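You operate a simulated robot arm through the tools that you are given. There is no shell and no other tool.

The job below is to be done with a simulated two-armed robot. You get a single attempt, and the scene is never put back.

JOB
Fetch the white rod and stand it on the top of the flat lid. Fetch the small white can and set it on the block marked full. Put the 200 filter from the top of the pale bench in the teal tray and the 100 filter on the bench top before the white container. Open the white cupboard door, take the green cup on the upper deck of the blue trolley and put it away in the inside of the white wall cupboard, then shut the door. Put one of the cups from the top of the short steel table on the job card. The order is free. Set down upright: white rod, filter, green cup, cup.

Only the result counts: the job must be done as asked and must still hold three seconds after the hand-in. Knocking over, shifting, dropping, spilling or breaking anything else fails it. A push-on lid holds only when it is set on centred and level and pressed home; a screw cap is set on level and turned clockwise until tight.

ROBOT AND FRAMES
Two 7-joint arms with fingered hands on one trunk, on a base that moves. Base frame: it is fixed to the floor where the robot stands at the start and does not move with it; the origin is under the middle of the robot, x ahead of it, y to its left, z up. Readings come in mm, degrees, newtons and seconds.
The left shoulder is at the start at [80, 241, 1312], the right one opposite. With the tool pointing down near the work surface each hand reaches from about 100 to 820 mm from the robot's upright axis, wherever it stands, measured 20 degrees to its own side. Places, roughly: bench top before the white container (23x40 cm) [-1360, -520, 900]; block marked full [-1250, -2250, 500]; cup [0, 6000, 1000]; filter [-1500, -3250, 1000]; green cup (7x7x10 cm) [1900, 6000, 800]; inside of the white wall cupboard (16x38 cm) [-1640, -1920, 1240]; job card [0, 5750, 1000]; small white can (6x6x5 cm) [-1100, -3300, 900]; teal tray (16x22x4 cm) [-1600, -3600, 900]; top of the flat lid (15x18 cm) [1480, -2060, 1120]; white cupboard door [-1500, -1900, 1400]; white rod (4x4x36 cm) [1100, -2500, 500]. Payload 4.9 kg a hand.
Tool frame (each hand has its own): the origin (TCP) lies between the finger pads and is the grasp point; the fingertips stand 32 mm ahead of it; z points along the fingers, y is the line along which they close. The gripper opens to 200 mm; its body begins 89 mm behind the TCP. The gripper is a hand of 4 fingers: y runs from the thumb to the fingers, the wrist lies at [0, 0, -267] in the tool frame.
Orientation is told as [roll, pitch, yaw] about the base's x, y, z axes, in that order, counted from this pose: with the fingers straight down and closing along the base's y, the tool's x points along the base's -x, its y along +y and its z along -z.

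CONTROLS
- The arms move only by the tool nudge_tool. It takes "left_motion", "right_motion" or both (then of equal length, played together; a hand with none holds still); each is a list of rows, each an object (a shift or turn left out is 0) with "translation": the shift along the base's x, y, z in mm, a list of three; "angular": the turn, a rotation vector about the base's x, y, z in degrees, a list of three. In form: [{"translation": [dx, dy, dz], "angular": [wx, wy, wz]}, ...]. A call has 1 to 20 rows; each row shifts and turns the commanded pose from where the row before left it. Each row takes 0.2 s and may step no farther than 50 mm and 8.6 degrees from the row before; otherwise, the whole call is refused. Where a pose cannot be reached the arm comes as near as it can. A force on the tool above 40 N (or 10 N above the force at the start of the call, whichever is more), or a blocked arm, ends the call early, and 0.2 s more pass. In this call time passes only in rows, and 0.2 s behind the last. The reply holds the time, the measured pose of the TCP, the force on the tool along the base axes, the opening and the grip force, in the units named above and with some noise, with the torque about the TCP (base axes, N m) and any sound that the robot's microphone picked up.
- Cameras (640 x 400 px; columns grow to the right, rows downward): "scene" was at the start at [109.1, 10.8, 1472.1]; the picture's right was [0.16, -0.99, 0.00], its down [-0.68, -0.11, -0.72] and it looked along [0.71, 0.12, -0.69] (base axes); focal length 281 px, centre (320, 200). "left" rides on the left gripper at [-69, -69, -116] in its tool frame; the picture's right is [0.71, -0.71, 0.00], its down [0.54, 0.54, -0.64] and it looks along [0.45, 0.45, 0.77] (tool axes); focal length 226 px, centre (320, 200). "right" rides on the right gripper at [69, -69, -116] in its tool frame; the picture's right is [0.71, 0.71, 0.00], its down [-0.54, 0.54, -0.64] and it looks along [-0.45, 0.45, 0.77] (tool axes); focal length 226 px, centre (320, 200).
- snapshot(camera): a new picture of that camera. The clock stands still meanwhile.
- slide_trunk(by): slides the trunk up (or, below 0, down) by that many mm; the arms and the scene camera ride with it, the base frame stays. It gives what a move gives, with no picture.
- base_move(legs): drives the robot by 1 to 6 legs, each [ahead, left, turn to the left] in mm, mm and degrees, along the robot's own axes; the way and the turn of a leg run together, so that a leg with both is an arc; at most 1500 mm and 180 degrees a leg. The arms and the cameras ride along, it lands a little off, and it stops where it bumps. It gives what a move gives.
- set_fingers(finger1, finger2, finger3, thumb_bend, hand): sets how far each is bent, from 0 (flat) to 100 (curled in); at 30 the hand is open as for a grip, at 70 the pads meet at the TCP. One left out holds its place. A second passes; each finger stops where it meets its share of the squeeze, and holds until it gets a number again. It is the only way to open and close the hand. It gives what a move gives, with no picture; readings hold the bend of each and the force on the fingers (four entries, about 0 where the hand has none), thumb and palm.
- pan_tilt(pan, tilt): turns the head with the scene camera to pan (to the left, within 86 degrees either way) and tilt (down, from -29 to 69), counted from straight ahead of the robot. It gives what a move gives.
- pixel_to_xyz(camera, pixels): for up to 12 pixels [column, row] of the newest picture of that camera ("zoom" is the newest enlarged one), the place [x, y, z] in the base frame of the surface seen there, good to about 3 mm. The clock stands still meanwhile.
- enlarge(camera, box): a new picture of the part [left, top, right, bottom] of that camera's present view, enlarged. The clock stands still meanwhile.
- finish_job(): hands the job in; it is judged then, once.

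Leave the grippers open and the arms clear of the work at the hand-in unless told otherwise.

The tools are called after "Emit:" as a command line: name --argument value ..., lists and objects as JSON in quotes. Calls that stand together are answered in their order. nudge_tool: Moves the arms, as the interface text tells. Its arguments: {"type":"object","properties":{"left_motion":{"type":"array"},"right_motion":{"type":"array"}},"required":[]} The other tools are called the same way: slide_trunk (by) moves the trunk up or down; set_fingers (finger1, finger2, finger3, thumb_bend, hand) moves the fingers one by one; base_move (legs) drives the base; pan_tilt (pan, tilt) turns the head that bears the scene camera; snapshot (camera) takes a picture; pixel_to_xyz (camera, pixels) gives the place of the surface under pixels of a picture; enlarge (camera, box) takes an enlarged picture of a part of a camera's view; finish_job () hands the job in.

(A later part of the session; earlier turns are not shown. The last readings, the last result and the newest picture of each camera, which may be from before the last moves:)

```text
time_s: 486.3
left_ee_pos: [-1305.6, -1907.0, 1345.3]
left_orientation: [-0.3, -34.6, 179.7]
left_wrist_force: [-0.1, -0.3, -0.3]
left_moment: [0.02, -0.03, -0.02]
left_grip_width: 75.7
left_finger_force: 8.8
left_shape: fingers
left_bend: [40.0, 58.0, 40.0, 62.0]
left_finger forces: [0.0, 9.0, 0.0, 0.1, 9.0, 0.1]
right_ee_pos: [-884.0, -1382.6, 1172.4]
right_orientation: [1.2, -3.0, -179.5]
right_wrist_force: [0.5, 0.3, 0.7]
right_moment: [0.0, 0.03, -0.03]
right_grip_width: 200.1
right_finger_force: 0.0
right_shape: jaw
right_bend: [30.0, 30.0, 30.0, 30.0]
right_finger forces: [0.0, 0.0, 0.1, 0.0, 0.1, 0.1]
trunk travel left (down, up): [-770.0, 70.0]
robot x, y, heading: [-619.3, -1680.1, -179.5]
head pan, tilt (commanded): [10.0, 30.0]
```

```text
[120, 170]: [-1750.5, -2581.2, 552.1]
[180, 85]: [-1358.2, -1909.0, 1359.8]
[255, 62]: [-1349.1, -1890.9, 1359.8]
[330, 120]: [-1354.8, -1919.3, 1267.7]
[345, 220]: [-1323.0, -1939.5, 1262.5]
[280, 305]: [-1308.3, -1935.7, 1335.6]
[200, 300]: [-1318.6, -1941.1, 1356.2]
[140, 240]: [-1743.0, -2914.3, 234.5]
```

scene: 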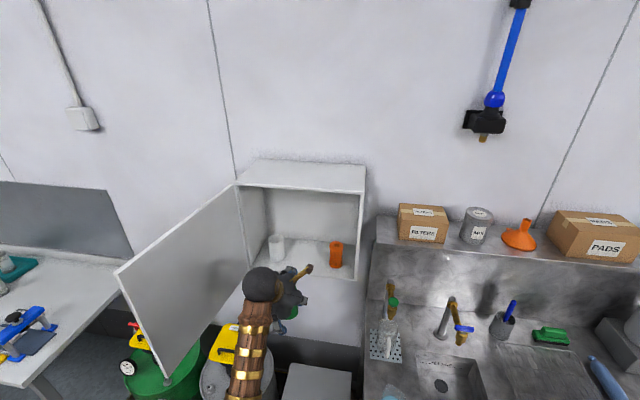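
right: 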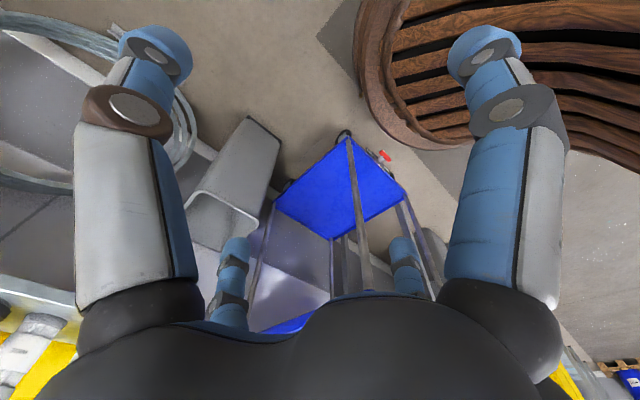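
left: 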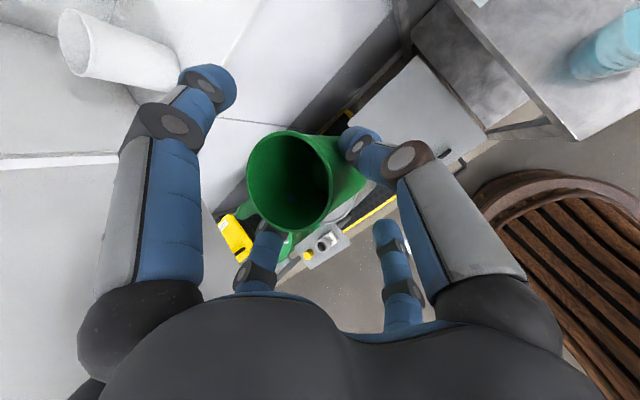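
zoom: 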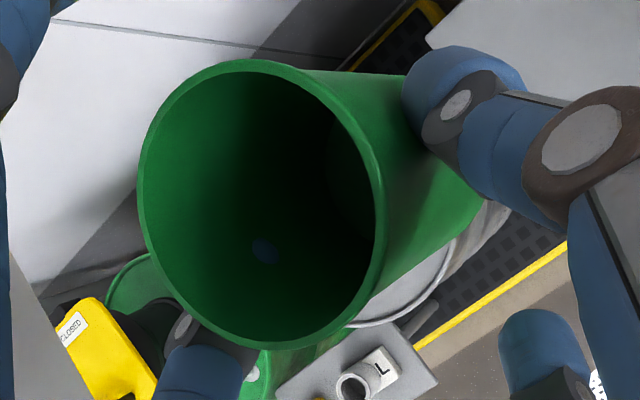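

Emit:
pixel_to_xyz --camera "zoom" --pixels '[[143, 190], [152, 145], [215, 68], [300, 76], [350, 125], [378, 190], [372, 270], [330, 325], [265, 343], [200, 315], [160, 265]]'

```text
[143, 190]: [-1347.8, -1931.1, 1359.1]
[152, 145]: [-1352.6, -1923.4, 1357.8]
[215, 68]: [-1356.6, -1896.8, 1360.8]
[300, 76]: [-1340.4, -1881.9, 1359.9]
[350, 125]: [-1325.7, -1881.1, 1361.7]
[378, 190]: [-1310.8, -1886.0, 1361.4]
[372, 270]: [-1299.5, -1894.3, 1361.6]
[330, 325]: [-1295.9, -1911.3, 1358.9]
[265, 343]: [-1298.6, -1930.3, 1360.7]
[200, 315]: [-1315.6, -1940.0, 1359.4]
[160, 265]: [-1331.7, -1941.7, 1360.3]
```

The rim is level within 2°, cup centre is (-21, -4.5) from the TCP. I drive 65 mm on, then extend the arm into the cupboard, stopping halfway to check.

Emit:
base_move --legs '[[65, 0, 0]]'

Emit:
nudge_tool --left_motion '[{"translation": [-30, 0, 0]}, {"translation": [-35, -1, 0]}, {"translation": [-35, -1, 0]}, {}]'

Emit:
snapshot --camera "left"

Emit:
snapshot --camera "scene"

```text
time_s: 487.3
left_ee_pos: [-1360.6, -1915.7, 1350.0]
left_orientation: [-0.5, -35.1, 180.0]
left_wrist_force: [0.3, -0.2, 0.7]
left_moment: [0.05, 0.04, -0.01]
left_grip_width: 75.8
left_finger_force: 8.6
left_shape: fingers
left_bend: [40.0, 58.0, 40.0, 62.0]
left_finger forces: [0.1, 9.2, 0.0, 0.1, 9.2, 0.0]
right_ee_pos: [-938.8, -1390.8, 1175.0]
right_orientation: [1.0, -3.4, -179.3]
right_wrist_force: [1.0, -1.0, 0.8]
right_moment: [0.0, 0.13, -0.03]
right_grip_width: 200.0
right_finger_force: 0.0
right_shape: jaw
right_bend: [30.0, 30.0, 30.0, 30.0]
right_finger forces: [0.1, 0.0, 0.0, 0.0, 0.0, 0.0]
trunk travel left (down, up): [-770.0, 70.0]
robot x, y, heading: [-680.8, -1681.5, -179.4]
head pan, tilt (commanded): [10.0, 30.0]
```

```text
time_s: 488.3
left_ee_pos: [-1471.4, -1907.2, 1344.5]
left_orientation: [-0.1, -34.6, 179.6]
left_wrist_force: [0.6, 0.5, -0.6]
left_moment: [-0.04, -0.02, 0.0]
left_grip_width: 75.9
left_finger_force: 9.1
left_shape: fingers
left_bend: [40.0, 58.0, 40.0, 62.0]
left_finger forces: [0.0, 9.3, 0.1, 0.0, 9.2, 0.1]
right_ee_pos: [-947.6, -1382.7, 1171.2]
right_orientation: [1.6, -3.0, -179.4]
right_wrist_force: [-0.7, -0.4, -0.3]
right_moment: [0.02, -0.03, 0.01]
right_grip_width: 200.1
right_finger_force: 0.1
right_shape: jaw
right_bend: [30.0, 30.0, 30.0, 30.0]
right_finger forces: [0.1, 0.0, 0.0, 0.0, 0.0, 0.0]
trunk travel left (down, up): [-770.0, 70.0]
robot x, y, heading: [-682.1, -1684.0, -179.5]
head pan, tilt (commanded): [10.0, 30.0]
```

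```text
taken
```

left: 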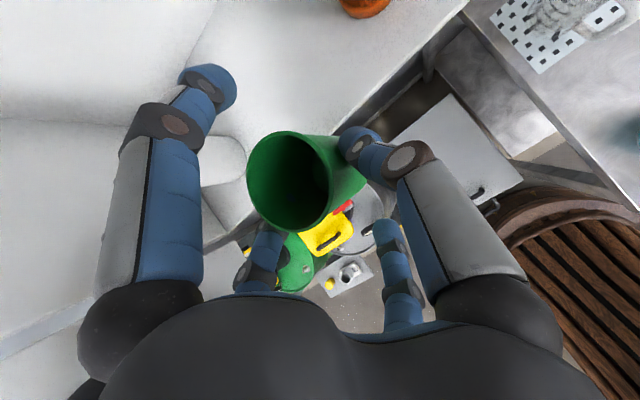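

```text
taken
```

scene: 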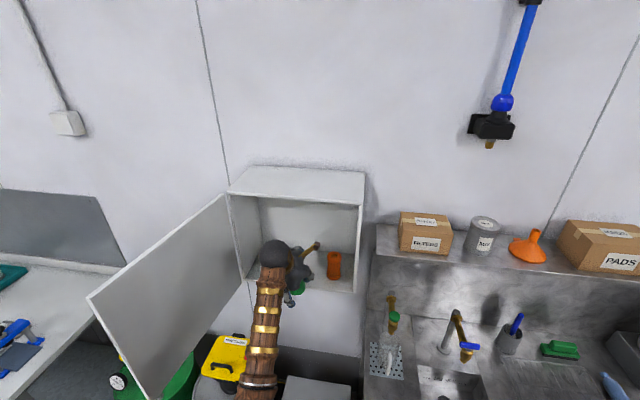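

Clear so far. I extend the rest into the cupboard.

Emit:
nudge_tool --left_motion '[{"translation": [-25, -1, 0]}, {"translation": [-25, -1.5, 0]}, {"translation": [-25, -1.5, 0]}, {"translation": [-16, 0, 0]}, {}]'

Emit:
snapshot --camera "left"

Emit:
enlarge --camera "scene" --box '[210, 150, 390, 310]'

```text
time_s: 489.5
left_ee_pos: [-1561.8, -1917.0, 1346.8]
left_orientation: [-0.3, -34.7, 179.8]
left_wrist_force: [0.4, 0.0, 0.7]
left_moment: [0.01, 0.0, 0.02]
left_grip_width: 75.9
left_finger_force: 9.3
left_shape: fingers
left_bend: [40.0, 58.0, 40.0, 62.0]
left_finger forces: [0.0, 9.1, 0.0, 0.1, 9.1, 0.0]
right_ee_pos: [-948.8, -1388.1, 1172.0]
right_orientation: [1.3, -2.9, -179.4]
right_wrist_force: [-0.3, 0.7, -0.3]
right_moment: [-0.03, 0.02, -0.06]
right_grip_width: 199.8
right_finger_force: 0.0
right_shape: jaw
right_bend: [30.0, 30.0, 30.0, 30.0]
right_finger forces: [0.0, 0.0, 0.0, 0.0, 0.0, 0.0]
trunk travel left (down, up): [-770.0, 70.0]
robot x, y, heading: [-683.4, -1684.7, -179.3]
head pan, tilt (commanded): [10.0, 30.0]
```

```text
taken
```

left: 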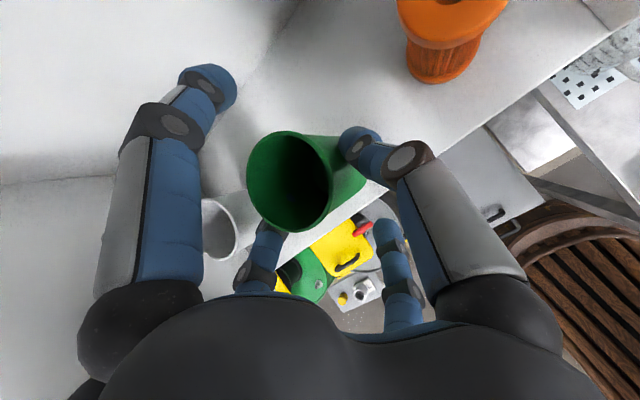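

```text
2.50 times, centred on (300, 230) of scene
```

zoom: 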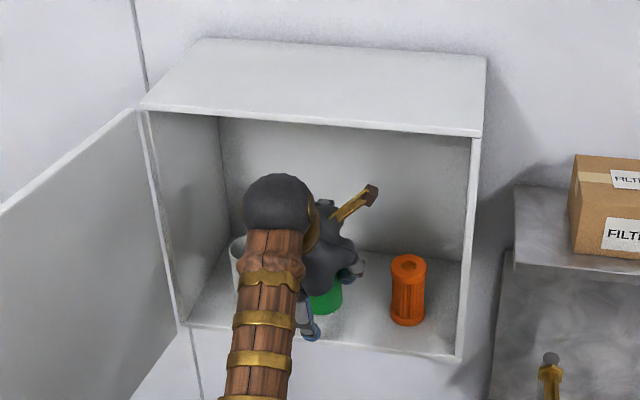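

The cup is over the free floor. I shift +3 mm in y and lower to just above the floor.

Emit:
nudge_tool --left_motion '[{"translation": [0, 3, -8]}, {"translation": [0, 0, -8]}, {"translation": [0, 0, -8]}, {}]'

Emit:
snapshot --camera "left"

Emit:
nudge_tool --left_motion '[{"translation": [0, 0, -2]}, {}]'

Emit:
nudge_tool --left_motion '[{"translation": [0, 0, -2]}, {}]'

```text
time_s: 490.5
left_ee_pos: [-1561.7, -1914.5, 1320.5]
left_orientation: [-0.3, -34.6, 179.8]
left_wrist_force: [-0.2, -0.1, -0.5]
left_moment: [-0.01, -0.02, -0.01]
left_grip_width: 75.7
left_finger_force: 8.8
left_shape: fingers
left_bend: [40.0, 58.0, 40.0, 62.0]
left_finger forces: [0.1, 9.1, 0.0, 0.0, 9.1, 0.1]
right_ee_pos: [-949.3, -1388.5, 1173.0]
right_orientation: [1.2, -3.0, -179.4]
right_wrist_force: [-0.9, 0.0, -0.9]
right_moment: [0.02, 0.03, -0.01]
right_grip_width: 200.0
right_finger_force: 0.1
right_shape: jaw
right_bend: [30.0, 30.0, 30.0, 30.0]
right_finger forces: [0.0, 0.0, 0.1, 0.0, 0.0, 0.0]
trunk travel left (down, up): [-770.0, 70.0]
robot x, y, heading: [-684.6, -1680.5, -179.4]
head pan, tilt (commanded): [10.0, 30.0]
```

```text
taken
```

left: 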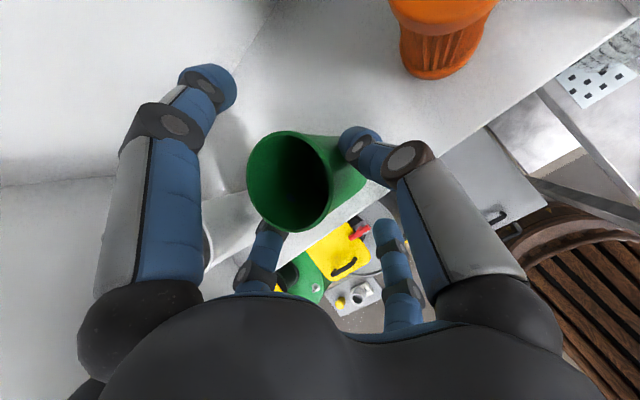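

```text
time_s: 491.1
left_ee_pos: [-1560.7, -1913.4, 1318.9]
left_orientation: [-0.3, -34.6, 179.9]
left_wrist_force: [-0.1, -0.2, -1.1]
left_moment: [0.01, 0.01, 0.01]
left_grip_width: 75.9
left_finger_force: 8.5
left_shape: fingers
left_bend: [40.0, 58.0, 40.0, 62.0]
left_finger forces: [0.0, 9.1, 0.1, 0.1, 9.1, 0.0]
right_ee_pos: [-950.3, -1387.4, 1171.5]
right_orientation: [1.3, -3.0, -179.4]
right_wrist_force: [0.7, 0.7, -0.7]
right_moment: [0.0, -0.02, -0.02]
right_grip_width: 200.2
right_finger_force: 0.1
right_shape: jaw
right_bend: [30.0, 30.0, 30.0, 30.0]
right_finger forces: [0.0, 0.0, 0.0, 0.1, 0.1, 0.1]
trunk travel left (down, up): [-770.0, 70.0]
robot x, y, heading: [-681.7, -1681.3, -179.6]
head pan, tilt (commanded): [10.0, 30.0]
```

```text
time_s: 491.7
left_ee_pos: [-1561.7, -1913.8, 1317.3]
left_orientation: [-0.3, -34.6, 179.8]
left_wrist_force: [0.0, -0.3, 0.6]
left_moment: [0.0, 0.01, 0.03]
left_grip_width: 76.0
left_finger_force: 9.2
left_shape: fingers
left_bend: [40.0, 58.0, 40.0, 62.0]
left_finger forces: [0.0, 9.1, 0.1, 0.0, 9.2, 0.0]
right_ee_pos: [-948.9, -1386.8, 1171.5]
right_orientation: [1.4, -3.0, -179.4]
right_wrist_force: [-0.5, 0.3, -1.0]
right_moment: [-0.01, -0.03, 0.02]
right_grip_width: 199.9
right_finger_force: 0.1
right_shape: jaw
right_bend: [30.0, 30.0, 30.0, 30.0]
right_finger forces: [0.0, 0.0, 0.0, 0.0, 0.0, 0.0]
trunk travel left (down, up): [-770.0, 70.0]
robot x, y, heading: [-685.0, -1684.9, -179.4]
head pan, tilt (commanded): [10.0, 30.0]
```

Continue in 1.5 mm steps until contact.

Emit:
nudge_tool --left_motion '[{"translation": [0, 0, -1.5]}, {}]'

Emit:
nudge_tool --left_motion '[{"translation": [0, 0, -1.5]}, {}]'

Emit:
nudge_tool --left_motion '[{"translation": [0, 0, -1.5]}, {}]'

```text
time_s: 492.3
left_ee_pos: [-1562.2, -1913.5, 1316.9]
left_orientation: [-0.3, -34.6, 179.8]
left_wrist_force: [0.9, 0.7, 3.0]
left_moment: [-0.03, 0.05, 0.05]
left_grip_width: 76.0
left_finger_force: 9.3
left_shape: fingers
left_bend: [40.0, 58.0, 40.0, 62.0]
left_finger forces: [0.1, 9.1, 0.0, 0.0, 9.6, 0.0]
right_ee_pos: [-949.3, -1388.0, 1172.0]
right_orientation: [1.3, -3.0, -179.4]
right_wrist_force: [-0.5, -0.1, 0.2]
right_moment: [-0.01, -0.02, 0.02]
right_grip_width: 199.8
right_finger_force: 0.0
right_shape: jaw
right_bend: [30.0, 30.0, 30.0, 30.0]
right_finger forces: [0.0, 0.1, 0.1, 0.0, 0.0, 0.0]
trunk travel left (down, up): [-770.0, 70.0]
robot x, y, heading: [-685.7, -1685.0, -179.1]
head pan, tilt (commanded): [10.0, 30.0]
```

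```text
time_s: 492.9
left_ee_pos: [-1560.8, -1914.2, 1315.7]
left_orientation: [-0.2, -34.7, 179.8]
left_wrist_force: [0.8, -0.5, 4.7]
left_moment: [-0.06, 0.13, 0.0]
left_grip_width: 75.8
left_finger_force: 10.2
left_shape: fingers
left_bend: [40.0, 58.0, 40.0, 62.0]
left_finger forces: [0.1, 9.5, 0.1, 0.0, 10.2, 0.1]
right_ee_pos: [-949.5, -1387.2, 1171.9]
right_orientation: [1.4, -3.1, -179.4]
right_wrist_force: [0.4, 0.2, 0.5]
right_moment: [0.03, 0.0, -0.03]
right_grip_width: 200.0
right_finger_force: 0.0
right_shape: jaw
right_bend: [30.0, 30.0, 30.0, 30.0]
right_finger forces: [0.0, 0.0, 0.1, 0.0, 0.0, 0.0]
trunk travel left (down, up): [-770.0, 70.0]
robot x, y, heading: [-681.9, -1687.7, -179.5]
head pan, tilt (commanded): [10.0, 30.0]
```

```text
time_s: 493.5
left_ee_pos: [-1560.3, -1915.2, 1315.4]
left_orientation: [-0.3, -34.7, 179.9]
left_wrist_force: [-1.1, 0.4, 10.0]
left_moment: [-0.01, 0.19, -0.03]
left_grip_width: 75.6
left_finger_force: 10.3
left_shape: fingers
left_bend: [40.0, 58.0, 40.0, 62.0]
left_finger forces: [0.1, 10.1, 0.0, 0.1, 10.4, 0.0]
right_ee_pos: [-947.8, -1387.7, 1172.8]
right_orientation: [1.3, -3.0, -179.4]
right_wrist_force: [0.8, 0.3, 0.2]
right_moment: [0.05, 0.01, 0.0]
right_grip_width: 199.9
right_finger_force: 0.0
right_shape: jaw
right_bend: [30.0, 30.0, 30.0, 30.0]
right_finger forces: [0.0, 0.0, 0.0, 0.1, 0.0, 0.1]
trunk travel left (down, up): [-770.0, 70.0]
robot x, y, heading: [-683.4, -1685.5, -179.3]
head pan, tilt (commanded): [10.0, 30.0]
```

Contact (10 N). I ease 1.5 mm and open thumb and finger 2 gradually.

Emit:
nudge_tool --left_motion '[{"translation": [0, 0, 1.5]}, {}]'

Emit:
set_fingers --hand "left" --finger2 55 --thumb_bend 58

Emit:
set_fingers --hand "left" --finger2 51 --thumb_bend 52

Emit:
snapshot --camera "left"

Emit:
enlarge --camera "scene" --box '[230, 180, 370, 310]'

```text
time_s: 494.1
left_ee_pos: [-1559.2, -1914.6, 1314.5]
left_orientation: [-0.4, -34.6, 179.8]
left_wrist_force: [-0.4, 0.9, 7.0]
left_moment: [0.0, 0.14, -0.04]
left_grip_width: 75.9
left_finger_force: 10.6
left_shape: fingers
left_bend: [40.0, 58.0, 40.0, 62.0]
left_finger forces: [0.1, 9.9, 0.0, 0.0, 10.3, 0.0]
right_ee_pos: [-948.1, -1386.8, 1171.4]
right_orientation: [1.4, -3.0, -179.4]
right_wrist_force: [-0.1, -0.4, -0.4]
right_moment: [0.02, -0.02, 0.0]
right_grip_width: 200.1
right_finger_force: 0.0
right_shape: jaw
right_bend: [30.0, 30.0, 30.0, 30.0]
right_finger forces: [0.1, 0.0, 0.1, 0.0, 0.0, 0.0]
trunk travel left (down, up): [-770.0, 70.0]
robot x, y, heading: [-683.0, -1684.3, -179.5]
head pan, tilt (commanded): [10.0, 30.0]
```

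```text
time_s: 495.1
left_ee_pos: [-1561.9, -1914.8, 1314.2]
left_orientation: [-0.4, -34.6, 179.8]
left_wrist_force: [0.2, -1.3, 0.1]
left_moment: [0.01, 0.01, 0.03]
left_grip_width: 79.5
left_finger_force: 0.0
left_shape: fingers
left_bend: [40.0, 55.0, 40.0, 57.0]
left_finger forces: [0.0, 0.0, 0.0, 0.1, 0.0, 0.1]
right_ee_pos: [-949.8, -1387.3, 1171.5]
right_orientation: [1.3, -3.0, -179.3]
right_wrist_force: [0.2, 1.0, -1.2]
right_moment: [-0.01, -0.02, 0.0]
right_grip_width: 200.2
right_finger_force: 0.1
right_shape: jaw
right_bend: [30.0, 30.0, 30.0, 30.0]
right_finger forces: [0.0, 0.1, 0.0, 0.0, 0.0, 0.0]
trunk travel left (down, up): [-770.0, 70.0]
robot x, y, heading: [-680.9, -1681.3, -179.5]
head pan, tilt (commanded): [10.0, 30.0]
```

```text
time_s: 496.1
left_ee_pos: [-1559.9, -1914.3, 1313.8]
left_orientation: [-0.3, -34.6, 179.8]
left_wrist_force: [-0.2, 0.8, -1.0]
left_moment: [0.02, 0.02, -0.01]
left_grip_width: 85.6
left_finger_force: 0.0
left_shape: fingers
left_bend: [40.0, 51.0, 40.0, 52.0]
left_finger forces: [0.0, 0.0, 0.0, 0.1, 0.1, 0.1]
right_ee_pos: [-948.4, -1387.6, 1172.3]
right_orientation: [1.3, -3.1, -179.5]
right_wrist_force: [-0.3, -0.2, -1.2]
right_moment: [0.0, 0.01, -0.01]
right_grip_width: 199.9
right_finger_force: 0.1
right_shape: jaw
right_bend: [30.0, 30.0, 30.0, 30.0]
right_finger forces: [0.0, 0.1, 0.0, 0.1, 0.0, 0.1]
trunk travel left (down, up): [-770.0, 70.0]
robot x, y, heading: [-679.9, -1684.0, -179.6]
head pan, tilt (commanded): [10.0, 30.0]
```

```text
taken
```

left: 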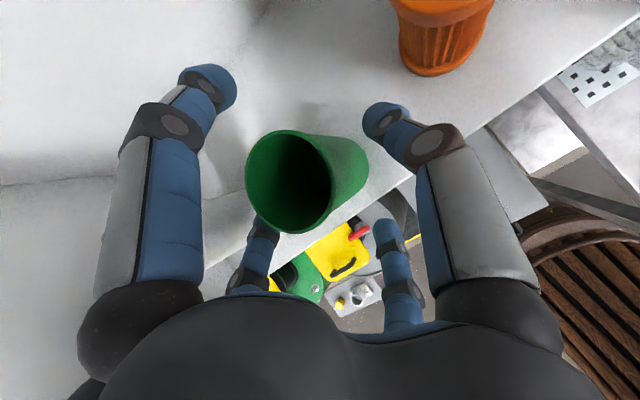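

```text
3.08 times, centred on (300, 245) of scene
```

zoom: 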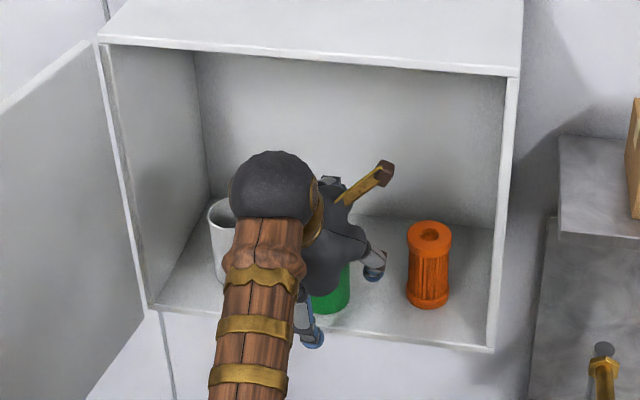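

The cup stands free. Finger 1 is behind the cup, so I open it a bit more and rise straight up 45 mm before retreating.

Emit:
set_fingers --hand "left" --finger1 33 --finger2 48 --thumb_bend 48

Emit:
nudge_tool --left_motion '[{"translation": [0, 0, 9]}, {"translation": [0, 0, 9]}, {"translation": [0, 0, 9]}, {"translation": [0, 0, 9]}, {"translation": [0, 0, 10]}, {}]'

Emit:
snapshot --camera "left"

```text
time_s: 497.1
left_ee_pos: [-1561.4, -1914.4, 1314.0]
left_orientation: [-0.3, -34.6, 179.8]
left_wrist_force: [1.0, -0.7, -0.7]
left_moment: [0.02, -0.02, 0.0]
left_grip_width: 106.0
left_finger_force: 0.0
left_shape: fingers
left_bend: [33.0, 48.0, 40.0, 48.0]
left_finger forces: [0.1, 0.1, 0.0, 0.1, 0.0, 0.0]
right_ee_pos: [-948.7, -1388.3, 1171.4]
right_orientation: [1.3, -3.0, -179.4]
right_wrist_force: [-0.3, 0.1, -0.7]
right_moment: [-0.01, 0.0, 0.05]
right_grip_width: 200.0
right_finger_force: 0.2
right_shape: jaw
right_bend: [30.0, 30.0, 30.0, 30.0]
right_finger forces: [0.1, 0.0, 0.0, 0.0, 0.0, 0.0]
trunk travel left (down, up): [-770.0, 70.0]
robot x, y, heading: [-682.7, -1686.4, -179.5]
head pan, tilt (commanded): [10.0, 30.0]
```

```text
time_s: 498.5
left_ee_pos: [-1562.7, -1914.7, 1360.1]
left_orientation: [-0.4, -34.6, 179.8]
left_wrist_force: [-0.3, -0.2, 0.6]
left_moment: [0.0, 0.02, 0.01]
left_grip_width: 105.8
left_finger_force: 0.0
left_shape: fingers
left_bend: [33.0, 48.0, 40.0, 48.0]
left_finger forces: [0.1, 0.0, 0.0, 0.0, 0.0, 0.0]
right_ee_pos: [-949.7, -1388.5, 1171.3]
right_orientation: [1.3, -3.0, -179.4]
right_wrist_force: [0.7, 0.4, -0.4]
right_moment: [0.0, 0.03, 0.02]
right_grip_width: 199.9
right_finger_force: 0.1
right_shape: jaw
right_bend: [30.0, 30.0, 30.0, 30.0]
right_finger forces: [0.0, 0.0, 0.1, 0.0, 0.0, 0.0]
trunk travel left (down, up): [-770.0, 70.0]
robot x, y, heading: [-682.5, -1684.9, -179.8]
head pan, tilt (commanded): [10.0, 30.0]
```

```text
taken
```

left: 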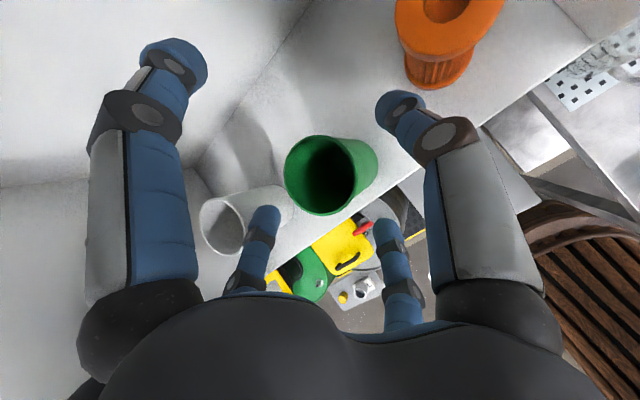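

The cup stands upright in the cupboard. I rise slightly more and retreat straight out.

Emit:
nudge_tool --left_motion '[{"translation": [0, 0, 10]}, {"translation": [20, 0, 0]}, {"translation": [30, 0, 0]}, {"translation": [35, 0, 0]}, {"translation": [35, 0, 0]}, {"translation": [35, 0, 0]}, {"translation": [35, 0, 0]}, {}]'

Emit:
snapshot --camera "scene"

Emit:
enlarge --camera "scene" --box '[210, 150, 390, 310]'

Emit:
snapshot --camera "left"

```text
time_s: 500.3
left_ee_pos: [-1371.1, -1917.5, 1366.6]
left_orientation: [-0.4, -34.7, 179.9]
left_wrist_force: [-1.0, -0.2, -0.3]
left_moment: [0.01, 0.01, -0.01]
left_grip_width: 106.3
left_finger_force: 0.1
left_shape: fingers
left_bend: [33.0, 48.0, 40.0, 48.0]
left_finger forces: [0.0, 0.0, 0.0, 0.0, 0.1, 0.0]
right_ee_pos: [-949.7, -1387.8, 1172.2]
right_orientation: [1.3, -2.9, -179.3]
right_wrist_force: [-1.0, -0.2, 0.5]
right_moment: [-0.01, 0.01, 0.0]
right_grip_width: 199.7
right_finger_force: 0.0
right_shape: jaw
right_bend: [30.0, 30.0, 30.0, 30.0]
right_finger forces: [0.0, 0.0, 0.0, 0.1, 0.0, 0.0]
trunk travel left (down, up): [-770.0, 70.0]
robot x, y, heading: [-685.0, -1682.1, -179.5]
head pan, tilt (commanded): [10.0, 30.0]
```

```text
taken
```

scene: 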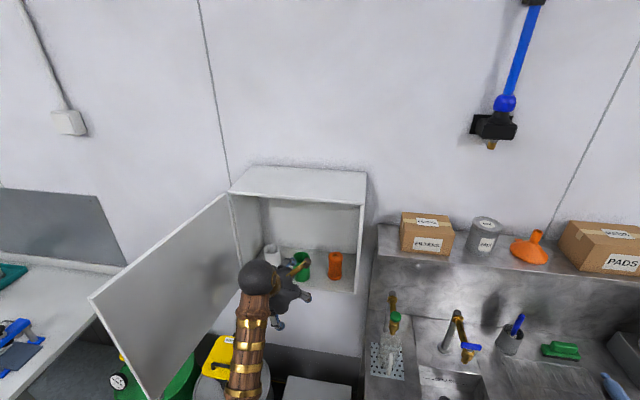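

```text
2.50 times, centred on (300, 230) of scene
```

zoom: 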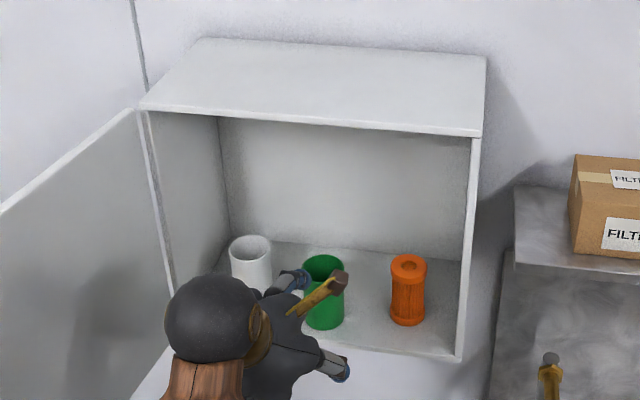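

```text
taken
```

left: 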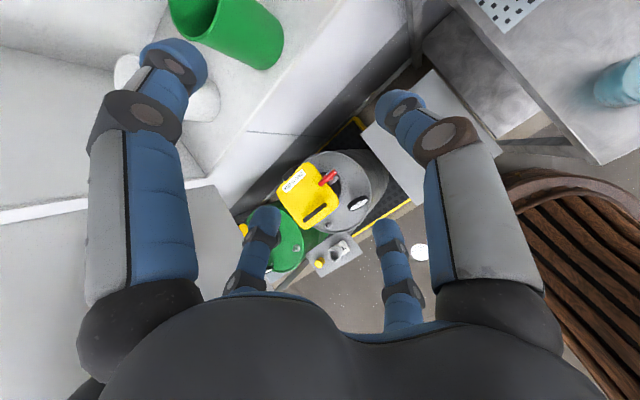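

The green cup stands between mug and filter. Now the door must be shut: I back away, point the left hand level with fingers gathered, to push the door from its outer side.

Emit:
base_move --legs '[[-430, 0, 0]]'

Emit:
set_fingers --hand "left" --finger1 68 --finger2 68 --finger3 68 --thumb_bend 68

Emit:
nudge_tool --left_motion '[{"translation": [-10, -15, 15], "angular": [0, 7, 0]}, {"translation": [-10, -15, 15], "angular": [0, 7, 0]}, {"translation": [-10, -15, 15], "angular": [0, 7, 0]}, {"translation": [-10, -15, 15], "angular": [0, 7, 0]}, {"translation": [-10, -15, 15], "angular": [0, 7, 0]}, {"translation": [-10, -15, 15], "angular": [0, 7, 0]}, {"translation": [-10, -10, 15], "angular": [0, 7, 0]}, {"translation": [-10, 0, 15], "angular": [0, 6, 0]}, {}]'

Emit:
snapshot --camera "scene"

```text
time_s: 503.0
left_ee_pos: [-933.1, -1921.8, 1364.3]
left_orientation: [-0.3, -34.5, -179.1]
left_wrist_force: [0.3, -0.1, -0.6]
left_moment: [0.0, -0.02, 0.01]
left_grip_width: 106.1
left_finger_force: 0.0
left_shape: fingers
left_bend: [33.0, 48.0, 40.0, 48.0]
left_finger forces: [0.0, 0.1, 0.0, 0.0, 0.0, 0.0]
right_ee_pos: [-521.2, -1384.4, 1170.7]
right_orientation: [1.3, -2.9, -178.5]
right_wrist_force: [0.0, -0.1, -0.7]
right_moment: [0.0, -0.02, 0.06]
right_grip_width: 199.8
right_finger_force: 0.0
right_shape: jaw
right_bend: [30.0, 30.0, 30.0, 30.0]
right_finger forces: [0.0, 0.1, 0.0, 0.1, 0.1, 0.1]
trunk travel left (down, up): [-770.0, 70.0]
robot x, y, heading: [-249.4, -1676.9, -178.3]
head pan, tilt (commanded): [10.0, 30.0]
```

```text
time_s: 504.0
left_ee_pos: [-928.6, -1922.1, 1366.4]
left_orientation: [-0.3, -34.6, -179.0]
left_wrist_force: [-0.2, 0.2, 0.6]
left_moment: [-0.02, 0.02, -0.01]
left_grip_width: 5.9
left_finger_force: 0.1
left_shape: fingers
left_bend: [68.0, 68.0, 68.0, 68.0]
left_finger forces: [0.1, 0.1, 0.1, 0.1, 0.0, 0.0]
right_ee_pos: [-518.7, -1383.8, 1171.9]
right_orientation: [1.4, -3.0, -178.4]
right_wrist_force: [-1.0, 0.5, -0.8]
right_moment: [0.02, 0.02, 0.0]
right_grip_width: 200.1
right_finger_force: 0.1
right_shape: jaw
right_bend: [30.0, 30.0, 30.0, 30.0]
right_finger forces: [0.0, 0.0, 0.1, 0.0, 0.0, 0.0]
trunk travel left (down, up): [-770.0, 70.0]
robot x, y, heading: [-243.2, -1674.8, -178.6]
head pan, tilt (commanded): [10.0, 30.0]
```

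```text
time_s: 506.0
left_ee_pos: [-1011.2, -2020.7, 1486.4]
left_orientation: [-65.1, -89.2, -114.7]
left_wrist_force: [-0.2, 0.6, -0.2]
left_moment: [-0.03, -0.02, -0.02]
left_grip_width: 5.8
left_finger_force: 0.0
left_shape: fingers
left_bend: [68.0, 68.0, 68.0, 68.0]
left_finger forces: [0.0, 0.0, 0.1, 0.1, 0.0, 0.1]
right_ee_pos: [-518.9, -1383.5, 1172.9]
right_orientation: [1.4, -3.1, -178.3]
right_wrist_force: [-0.6, 0.3, 0.0]
right_moment: [-0.05, -0.02, 0.01]
right_grip_width: 200.0
right_finger_force: 0.1
right_shape: jaw
right_bend: [30.0, 30.0, 30.0, 30.0]
right_finger forces: [0.0, 0.0, 0.0, 0.1, 0.0, 0.0]
trunk travel left (down, up): [-770.0, 70.0]
robot x, y, heading: [-249.4, -1674.6, -178.6]
head pan, tilt (commanded): [10.0, 30.0]
```

```text
taken
```

scene: 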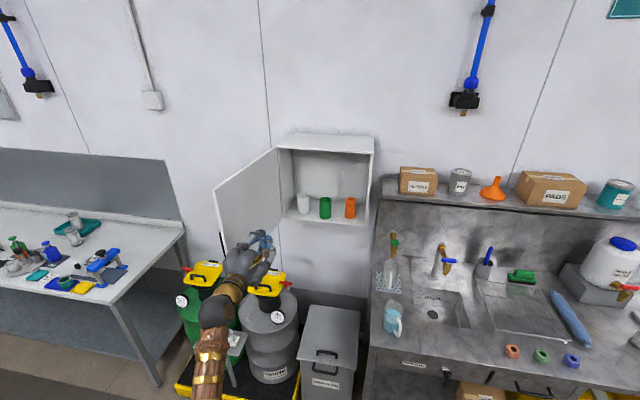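

The hand points level. I shift the base left 350 mm and ahead 165 mm so the hand comes to the outer side of the door.

Emit:
base_move --legs '[[0, 350, 0], [165, 0, 0]]'

Emit:
snapshot --camera "scene"

Emit:
snapshot --camera "left"

```text
time_s: 509.2
left_ee_pos: [-1156.4, -2367.1, 1487.7]
left_orientation: [-70.9, -89.1, -108.4]
left_wrist_force: [0.5, -0.4, 0.2]
left_moment: [0.02, -0.04, -0.03]
left_grip_width: 5.4
left_finger_force: 0.1
left_shape: fingers
left_bend: [68.0, 68.0, 68.0, 68.0]
left_finger forces: [0.1, 0.0, 0.0, 0.0, 0.0, 0.0]
right_ee_pos: [-668.0, -1727.8, 1172.4]
right_orientation: [1.3, -3.1, -178.0]
right_wrist_force: [0.4, -0.1, -0.2]
right_moment: [0.01, 0.04, 0.0]
right_grip_width: 199.9
right_finger_force: 0.0
right_shape: jaw
right_bend: [30.0, 30.0, 30.0, 30.0]
right_finger forces: [0.1, 0.0, 0.0, 0.0, 0.0, 0.0]
trunk travel left (down, up): [-770.0, 70.0]
robot x, y, heading: [-398.0, -2019.1, -177.8]
head pan, tilt (commanded): [10.0, 30.0]
```

```text
taken
```

scene: 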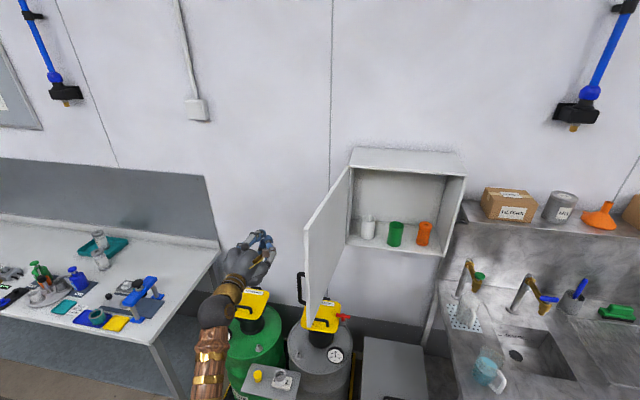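

```text
taken
```

left: 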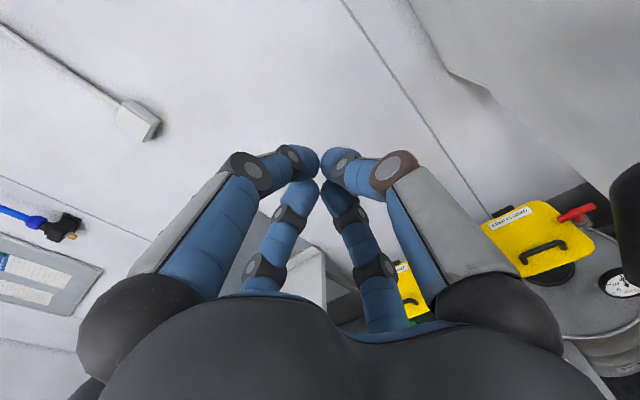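

The hand is on the outer side. I raise it 30 mm (above the handle) and push toward +y slowly.

Emit:
nudge_tool --left_motion '[{"translation": [0, 0, 15]}, {"translation": [0, 0, 15]}, {"translation": [0, 15, 0]}, {"translation": [0, 15, 0]}, {"translation": [0, 15, 0]}, {"translation": [0, 15, 0]}, {"translation": [0, 15, 0]}, {"translation": [0, 15, 0]}, {"translation": [0, 15, 0]}, {"translation": [0, 15, 0]}, {"translation": [0, 15, 0]}, {"translation": [0, 15, 0]}, {"translation": [0, 15, 0]}, {"translation": [0, 15, 0]}]'

Emit:
snapshot --camera "scene"

```text
time_s: 512.2
left_ee_pos: [-1159.7, -2186.3, 1515.2]
left_orientation: [-58.3, -89.1, -121.2]
left_wrist_force: [0.0, -0.1, 0.7]
left_moment: [0.01, -0.01, 0.01]
left_grip_width: 5.5
left_finger_force: 0.1
left_shape: fingers
left_bend: [68.0, 68.0, 68.0, 68.0]
left_finger forces: [0.0, 0.0, 0.1, 0.0, 0.0, 0.0]
right_ee_pos: [-672.3, -1727.3, 1172.0]
right_orientation: [1.3, -3.0, -178.0]
right_wrist_force: [0.6, -0.3, -1.0]
right_moment: [-0.03, 0.01, 0.03]
right_grip_width: 199.9
right_finger_force: 0.0
right_shape: jaw
right_bend: [30.0, 30.0, 30.0, 30.0]
right_finger forces: [0.0, 0.1, 0.1, 0.0, 0.0, 0.0]
trunk travel left (down, up): [-770.0, 70.0]
robot x, y, heading: [-397.1, -2019.7, -178.2]
head pan, tilt (commanded): [10.0, 30.0]
```

```text
taken
```

scene: 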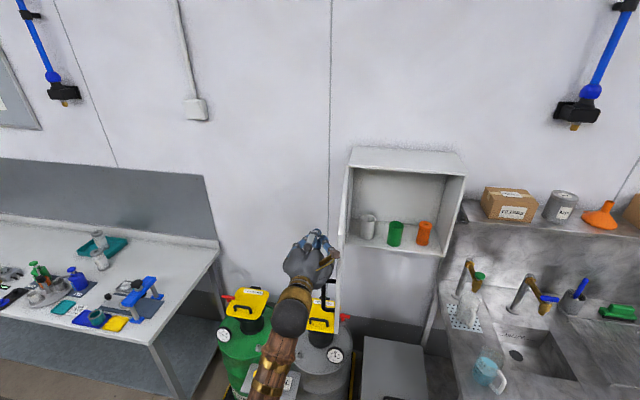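

The door is swinging; I continue pushing.

Emit:
nudge_tool --left_motion '[{"translation": [0, 15, 0]}, {"translation": [0, 15, 0]}, {"translation": [0, 15, 0]}, {"translation": [0, 15, 0]}, {"translation": [0, 15, 0]}, {"translation": [0, 15, 0]}]'

Emit:
snapshot --camera "scene"

Emit:
pixel_to_xyz --camera "scene" --pixels '[[355, 260], [350, 230], [360, 290], [345, 200], [352, 280], [365, 250]]'

```text
time_s: 513.6
left_ee_pos: [-1160.7, -2096.9, 1517.1]
left_orientation: [-58.6, -89.2, -121.0]
left_wrist_force: [-0.2, 0.7, -0.3]
left_moment: [-0.02, 0.0, -0.01]
left_grip_width: 5.5
left_finger_force: 0.0
left_shape: fingers
left_bend: [68.0, 68.0, 68.0, 68.0]
left_finger forces: [0.0, 0.1, 0.0, 0.0, 0.0, 0.0]
right_ee_pos: [-673.3, -1727.1, 1171.3]
right_orientation: [1.4, -2.9, -177.9]
right_wrist_force: [-0.4, -0.4, -0.8]
right_moment: [0.0, 0.01, -0.03]
right_grip_width: 199.8
right_finger_force: 0.0
right_shape: jaw
right_bend: [30.0, 30.0, 30.0, 30.0]
right_finger forces: [0.0, 0.1, 0.1, 0.1, 0.0, 0.0]
trunk travel left (down, up): [-770.0, 70.0]
robot x, y, heading: [-396.6, -2017.4, -178.0]
head pan, tilt (commanded): [10.0, 30.0]
```

```text
taken
```

scene: 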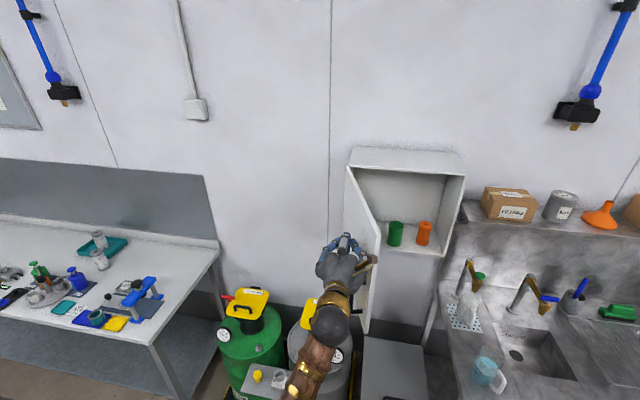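

```text
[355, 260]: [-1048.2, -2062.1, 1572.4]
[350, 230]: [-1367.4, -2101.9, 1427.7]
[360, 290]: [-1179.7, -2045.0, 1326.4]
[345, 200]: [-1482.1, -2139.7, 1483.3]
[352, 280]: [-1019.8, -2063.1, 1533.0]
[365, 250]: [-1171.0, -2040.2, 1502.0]
```

Door at about 76°. I continue by small base steps toward +y, keeping the hand on its outer side.

Emit:
base_move --legs '[[0, -40, 0], [0, -40, 0], [0, -40, 0], [0, -40, 0]]'

Emit:
snapshot --camera "scene"

```text
time_s: 515.9
left_ee_pos: [-1165.7, -1943.0, 1515.2]
left_orientation: [-67.2, -88.8, -112.4]
left_wrist_force: [-0.2, -2.0, 0.2]
left_moment: [-0.03, -0.02, -0.06]
left_grip_width: 6.0
left_finger_force: 0.0
left_shape: fingers
left_bend: [68.0, 68.0, 68.0, 68.0]
left_finger forces: [0.1, 0.0, 0.0, 0.0, 0.0, 0.0]
right_ee_pos: [-676.1, -1573.1, 1172.8]
right_orientation: [1.1, -3.0, -178.0]
right_wrist_force: [1.0, 0.3, -0.7]
right_moment: [0.06, 0.0, -0.03]
right_grip_width: 200.0
right_finger_force: 0.1
right_shape: jaw
right_bend: [30.0, 30.0, 30.0, 30.0]
right_finger forces: [0.1, 0.0, 0.0, 0.0, 0.0, 0.0]
trunk travel left (down, up): [-770.0, 70.0]
robot x, y, heading: [-402.5, -1858.6, -178.2]
head pan, tilt (commanded): [10.0, 30.0]
```

```text
taken
```

scene: 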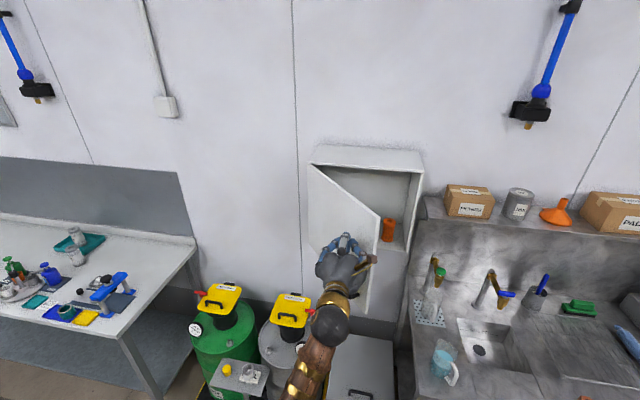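

Door at about 48°, the hand before its outer face. I push forward (-x) with a little +y.

Emit:
nudge_tool --left_motion '[{"translation": [-15, 5, 0]}, {"translation": [-18, 6, 0]}, {"translation": [-18, 6, 0]}, {"translation": [-18, 6, 0]}, {"translation": [-18, 6, 0]}, {"translation": [-18, 6, 0]}, {"translation": [-18, 6, 0]}, {"translation": [-18, 6, 0]}, {"translation": [-18, 6, 0]}, {"translation": [-18, 6, 0]}]'

Emit:
snapshot --camera "scene"

Emit:
snapshot --camera "left"

```text
time_s: 518.1
left_ee_pos: [-1346.0, -1877.8, 1514.9]
left_orientation: [-59.8, -89.1, -119.7]
left_wrist_force: [0.9, -0.6, -0.3]
left_moment: [-0.01, 0.01, -0.02]
left_grip_width: 5.5
left_finger_force: 0.1
left_shape: fingers
left_bend: [68.0, 68.0, 68.0, 68.0]
left_finger forces: [0.1, 0.0, 0.0, 0.0, 0.0, 0.0]
right_ee_pos: [-677.0, -1567.7, 1171.7]
right_orientation: [1.3, -2.9, -178.0]
right_wrist_force: [0.3, 0.2, -0.2]
right_moment: [-0.02, -0.02, 0.0]
right_grip_width: 200.4
right_finger_force: 0.0
right_shape: jaw
right_bend: [30.0, 30.0, 30.0, 30.0]
right_finger forces: [0.1, 0.1, 0.0, 0.1, 0.1, 0.1]
trunk travel left (down, up): [-770.0, 70.0]
robot x, y, heading: [-402.6, -1857.4, -177.9]
head pan, tilt (commanded): [10.0, 30.0]
```

```text
taken
```

scene: 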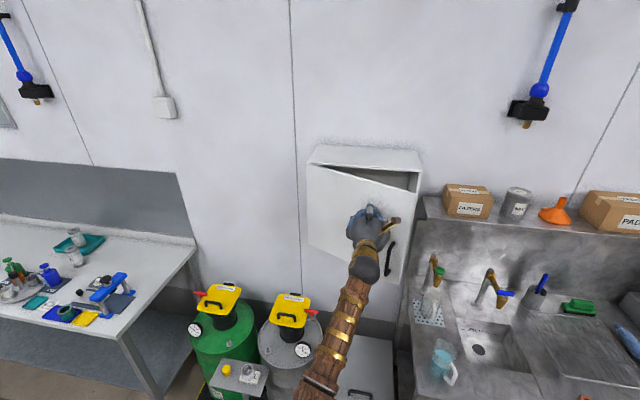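

```text
taken
```

left: 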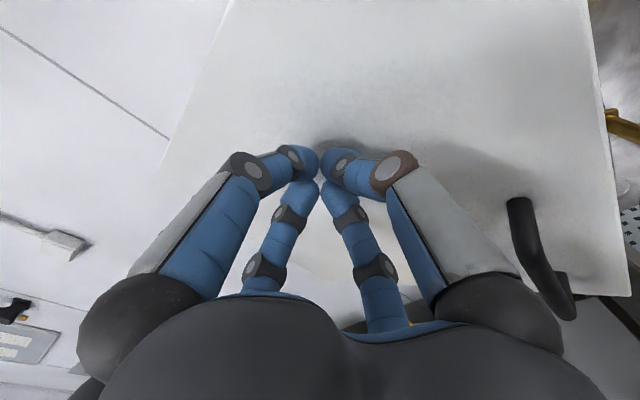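

The door is nearly closed (about 20°). I keep pushing forward, gently at the end.

Emit:
nudge_tool --left_motion '[{"translation": [-14, 2, 0]}, {"translation": [-14, 2, 0]}, {"translation": [-14, 2, 0]}, {"translation": [-14, 2, 0]}, {"translation": [-14, 2, 0]}, {"translation": [-12, 2, 0]}, {"translation": [-10, 0, 0]}, {"translation": [-8, 0, 0]}, {}]'

Emit:
snapshot --camera "scene"

```text
time_s: 520.1
left_ee_pos: [-1444.7, -1866.2, 1515.7]
left_orientation: [-59.5, -89.0, -120.1]
left_wrist_force: [-0.2, 0.1, -0.2]
left_moment: [0.02, 0.01, 0.0]
left_grip_width: 5.2
left_finger_force: 0.1
left_shape: fingers
left_bend: [68.0, 68.0, 68.0, 68.0]
left_finger forces: [0.0, 0.1, 0.0, 0.1, 0.0, 0.1]
right_ee_pos: [-677.4, -1568.5, 1170.7]
right_orientation: [1.4, -2.9, -178.1]
right_wrist_force: [0.2, 0.5, -0.2]
right_moment: [0.02, 0.04, -0.02]
right_grip_width: 199.9
right_finger_force: 0.1
right_shape: jaw
right_bend: [30.0, 30.0, 30.0, 30.0]
right_finger forces: [0.0, 0.0, 0.0, 0.0, 0.1, 0.0]
trunk travel left (down, up): [-770.0, 70.0]
robot x, y, heading: [-399.2, -1854.7, -177.8]
head pan, tilt (commanded): [10.0, 30.0]
```

```text
taken
```

scene: 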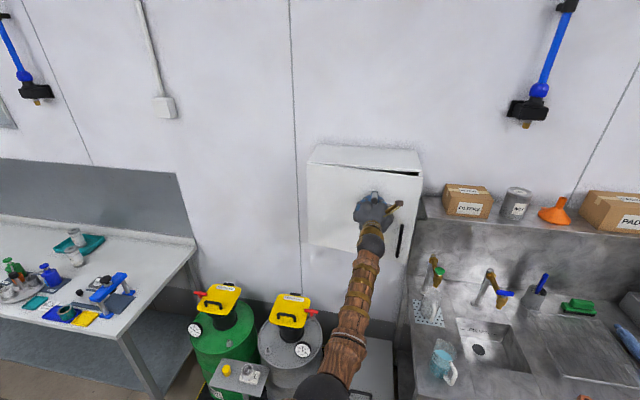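

Only a small gap remains. I push on in small steps and watch the force.

Emit:
nudge_tool --left_motion '[{"translation": [-8, 0, 0]}, {"translation": [-8, 0, 0]}, {"translation": [-8, 0, 0]}, {}]'

Emit:
nudge_tool --left_motion '[{"translation": [-6, 0, 0]}, {"translation": [-6, 0, 0]}, {}]'

Emit:
snapshot --camera "scene"

```text
time_s: 521.1
left_ee_pos: [-1468.3, -1865.7, 1515.5]
left_orientation: [-61.0, -89.1, -118.7]
left_wrist_force: [0.8, 0.0, -0.3]
left_moment: [0.02, 0.01, 0.02]
left_grip_width: 5.7
left_finger_force: 0.1
left_shape: fingers
left_bend: [68.0, 68.0, 68.0, 68.0]
left_finger forces: [0.0, 0.0, 0.0, 0.0, 0.0, 0.1]
right_ee_pos: [-677.7, -1568.4, 1170.9]
right_orientation: [1.4, -3.1, -178.1]
right_wrist_force: [0.7, 0.1, 0.4]
right_moment: [-0.05, 0.01, 0.0]
right_grip_width: 200.1
right_finger_force: 0.1
right_shape: jaw
right_bend: [30.0, 30.0, 30.0, 30.0]
right_finger forces: [0.0, 0.0, 0.0, 0.0, 0.0, 0.1]
trunk travel left (down, up): [-770.0, 70.0]
robot x, y, heading: [-406.3, -1857.8, -178.1]
head pan, tilt (commanded): [10.0, 30.0]
```

```text
time_s: 521.9
left_ee_pos: [-1480.1, -1865.8, 1515.7]
left_orientation: [-59.9, -89.2, -119.5]
left_wrist_force: [0.4, 0.3, 0.9]
left_moment: [-0.02, 0.01, -0.01]
left_grip_width: 5.5
left_finger_force: 0.0
left_shape: fingers
left_bend: [68.0, 68.0, 68.0, 68.0]
left_finger forces: [0.0, 0.0, 0.1, 0.0, 0.0, 0.0]
right_ee_pos: [-677.7, -1568.0, 1171.7]
right_orientation: [1.5, -3.0, -178.1]
right_wrist_force: [0.5, 1.2, 0.2]
right_moment: [0.03, -0.01, 0.0]
right_grip_width: 200.2
right_finger_force: 0.0
right_shape: jaw
right_bend: [30.0, 30.0, 30.0, 30.0]
right_finger forces: [0.0, 0.0, 0.0, 0.0, 0.0, 0.1]
trunk travel left (down, up): [-770.0, 70.0]
robot x, y, heading: [-409.3, -1856.7, -177.9]
head pan, tilt (commanded): [10.0, 30.0]
```

```text
taken
```

scene: 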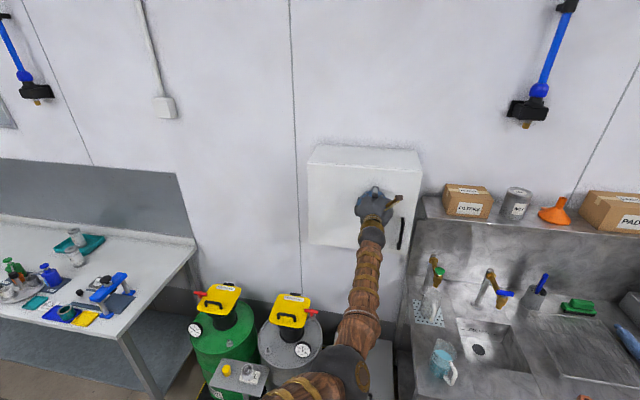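

Nearly shut, no resistance yet. A few more small steps until it seats.

Emit:
nudge_tool --left_motion '[{"translation": [-4, 0, 0]}, {"translation": [-3, 0, 0]}, {}]'

Emit:
nudge_tool --left_motion '[{"translation": [-3, 0, 0]}, {"translation": [-2, 0, 0]}, {}]'

Emit:
pixel_to_xyz --camera "scene" --pixels '[[320, 180], [340, 220], [400, 180], [413, 190], [410, 240], [320, 240]]'

```text
time_s: 522.7
left_ee_pos: [-1482.0, -1865.6, 1516.7]
left_orientation: [-61.2, -89.2, -118.6]
left_wrist_force: [19.0, -1.7, -5.0]
left_moment: [0.04, -0.21, 0.12]
left_grip_width: 4.6
left_finger_force: 10.8
left_shape: fingers
left_bend: [68.0, 68.0, 68.0, 68.0]
left_finger forces: [2.5, 6.9, 7.6, 0.0, 3.4, 0.1]
right_ee_pos: [-674.3, -1569.1, 1172.3]
right_orientation: [1.3, -3.1, -178.0]
right_wrist_force: [0.2, 0.5, 0.0]
right_moment: [0.01, 0.02, 0.01]
right_grip_width: 200.0
right_finger_force: 0.0
right_shape: jaw
right_bend: [30.0, 30.0, 30.0, 30.0]
right_finger forces: [0.1, 0.1, 0.0, 0.0, 0.0, 0.0]
trunk travel left (down, up): [-770.0, 70.0]
robot x, y, heading: [-398.9, -1857.7, -178.3]
head pan, tilt (commanded): [10.0, 30.0]
```

```text
time_s: 523.5
left_ee_pos: [-1483.2, -1865.8, 1519.1]
left_orientation: [-66.6, -89.2, -113.0]
left_wrist_force: [24.7, -2.1, 2.5]
left_moment: [0.0, 0.13, 0.1]
left_grip_width: 2.9
left_finger_force: 16.0
left_shape: fingers
left_bend: [69.0, 68.0, 68.0, 68.0]
left_finger forces: [8.5, 10.0, 7.8, 0.1, 7.1, 0.0]
right_ee_pos: [-671.5, -1568.8, 1172.9]
right_orientation: [1.3, -3.2, -178.0]
right_wrist_force: [0.4, 0.1, 0.1]
right_moment: [-0.01, 0.01, -0.01]
right_grip_width: 199.8
right_finger_force: 0.0
right_shape: jaw
right_bend: [30.0, 30.0, 30.0, 30.0]
right_finger forces: [0.0, 0.1, 0.0, 0.1, 0.1, 0.0]
trunk travel left (down, up): [-770.0, 70.0]
robot x, y, heading: [-402.0, -1857.0, -177.9]
head pan, tilt (commanded): [10.0, 30.0]
stopped in row 3 (left hand): the force on the tool passed its limit at 41 N (the readings are from after the stop); the commanded pose is now the measured one
```

```text
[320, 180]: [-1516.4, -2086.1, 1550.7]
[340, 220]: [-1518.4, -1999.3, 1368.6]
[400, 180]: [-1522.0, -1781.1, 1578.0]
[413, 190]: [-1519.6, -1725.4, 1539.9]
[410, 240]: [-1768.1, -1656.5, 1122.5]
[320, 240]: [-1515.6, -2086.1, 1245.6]
```

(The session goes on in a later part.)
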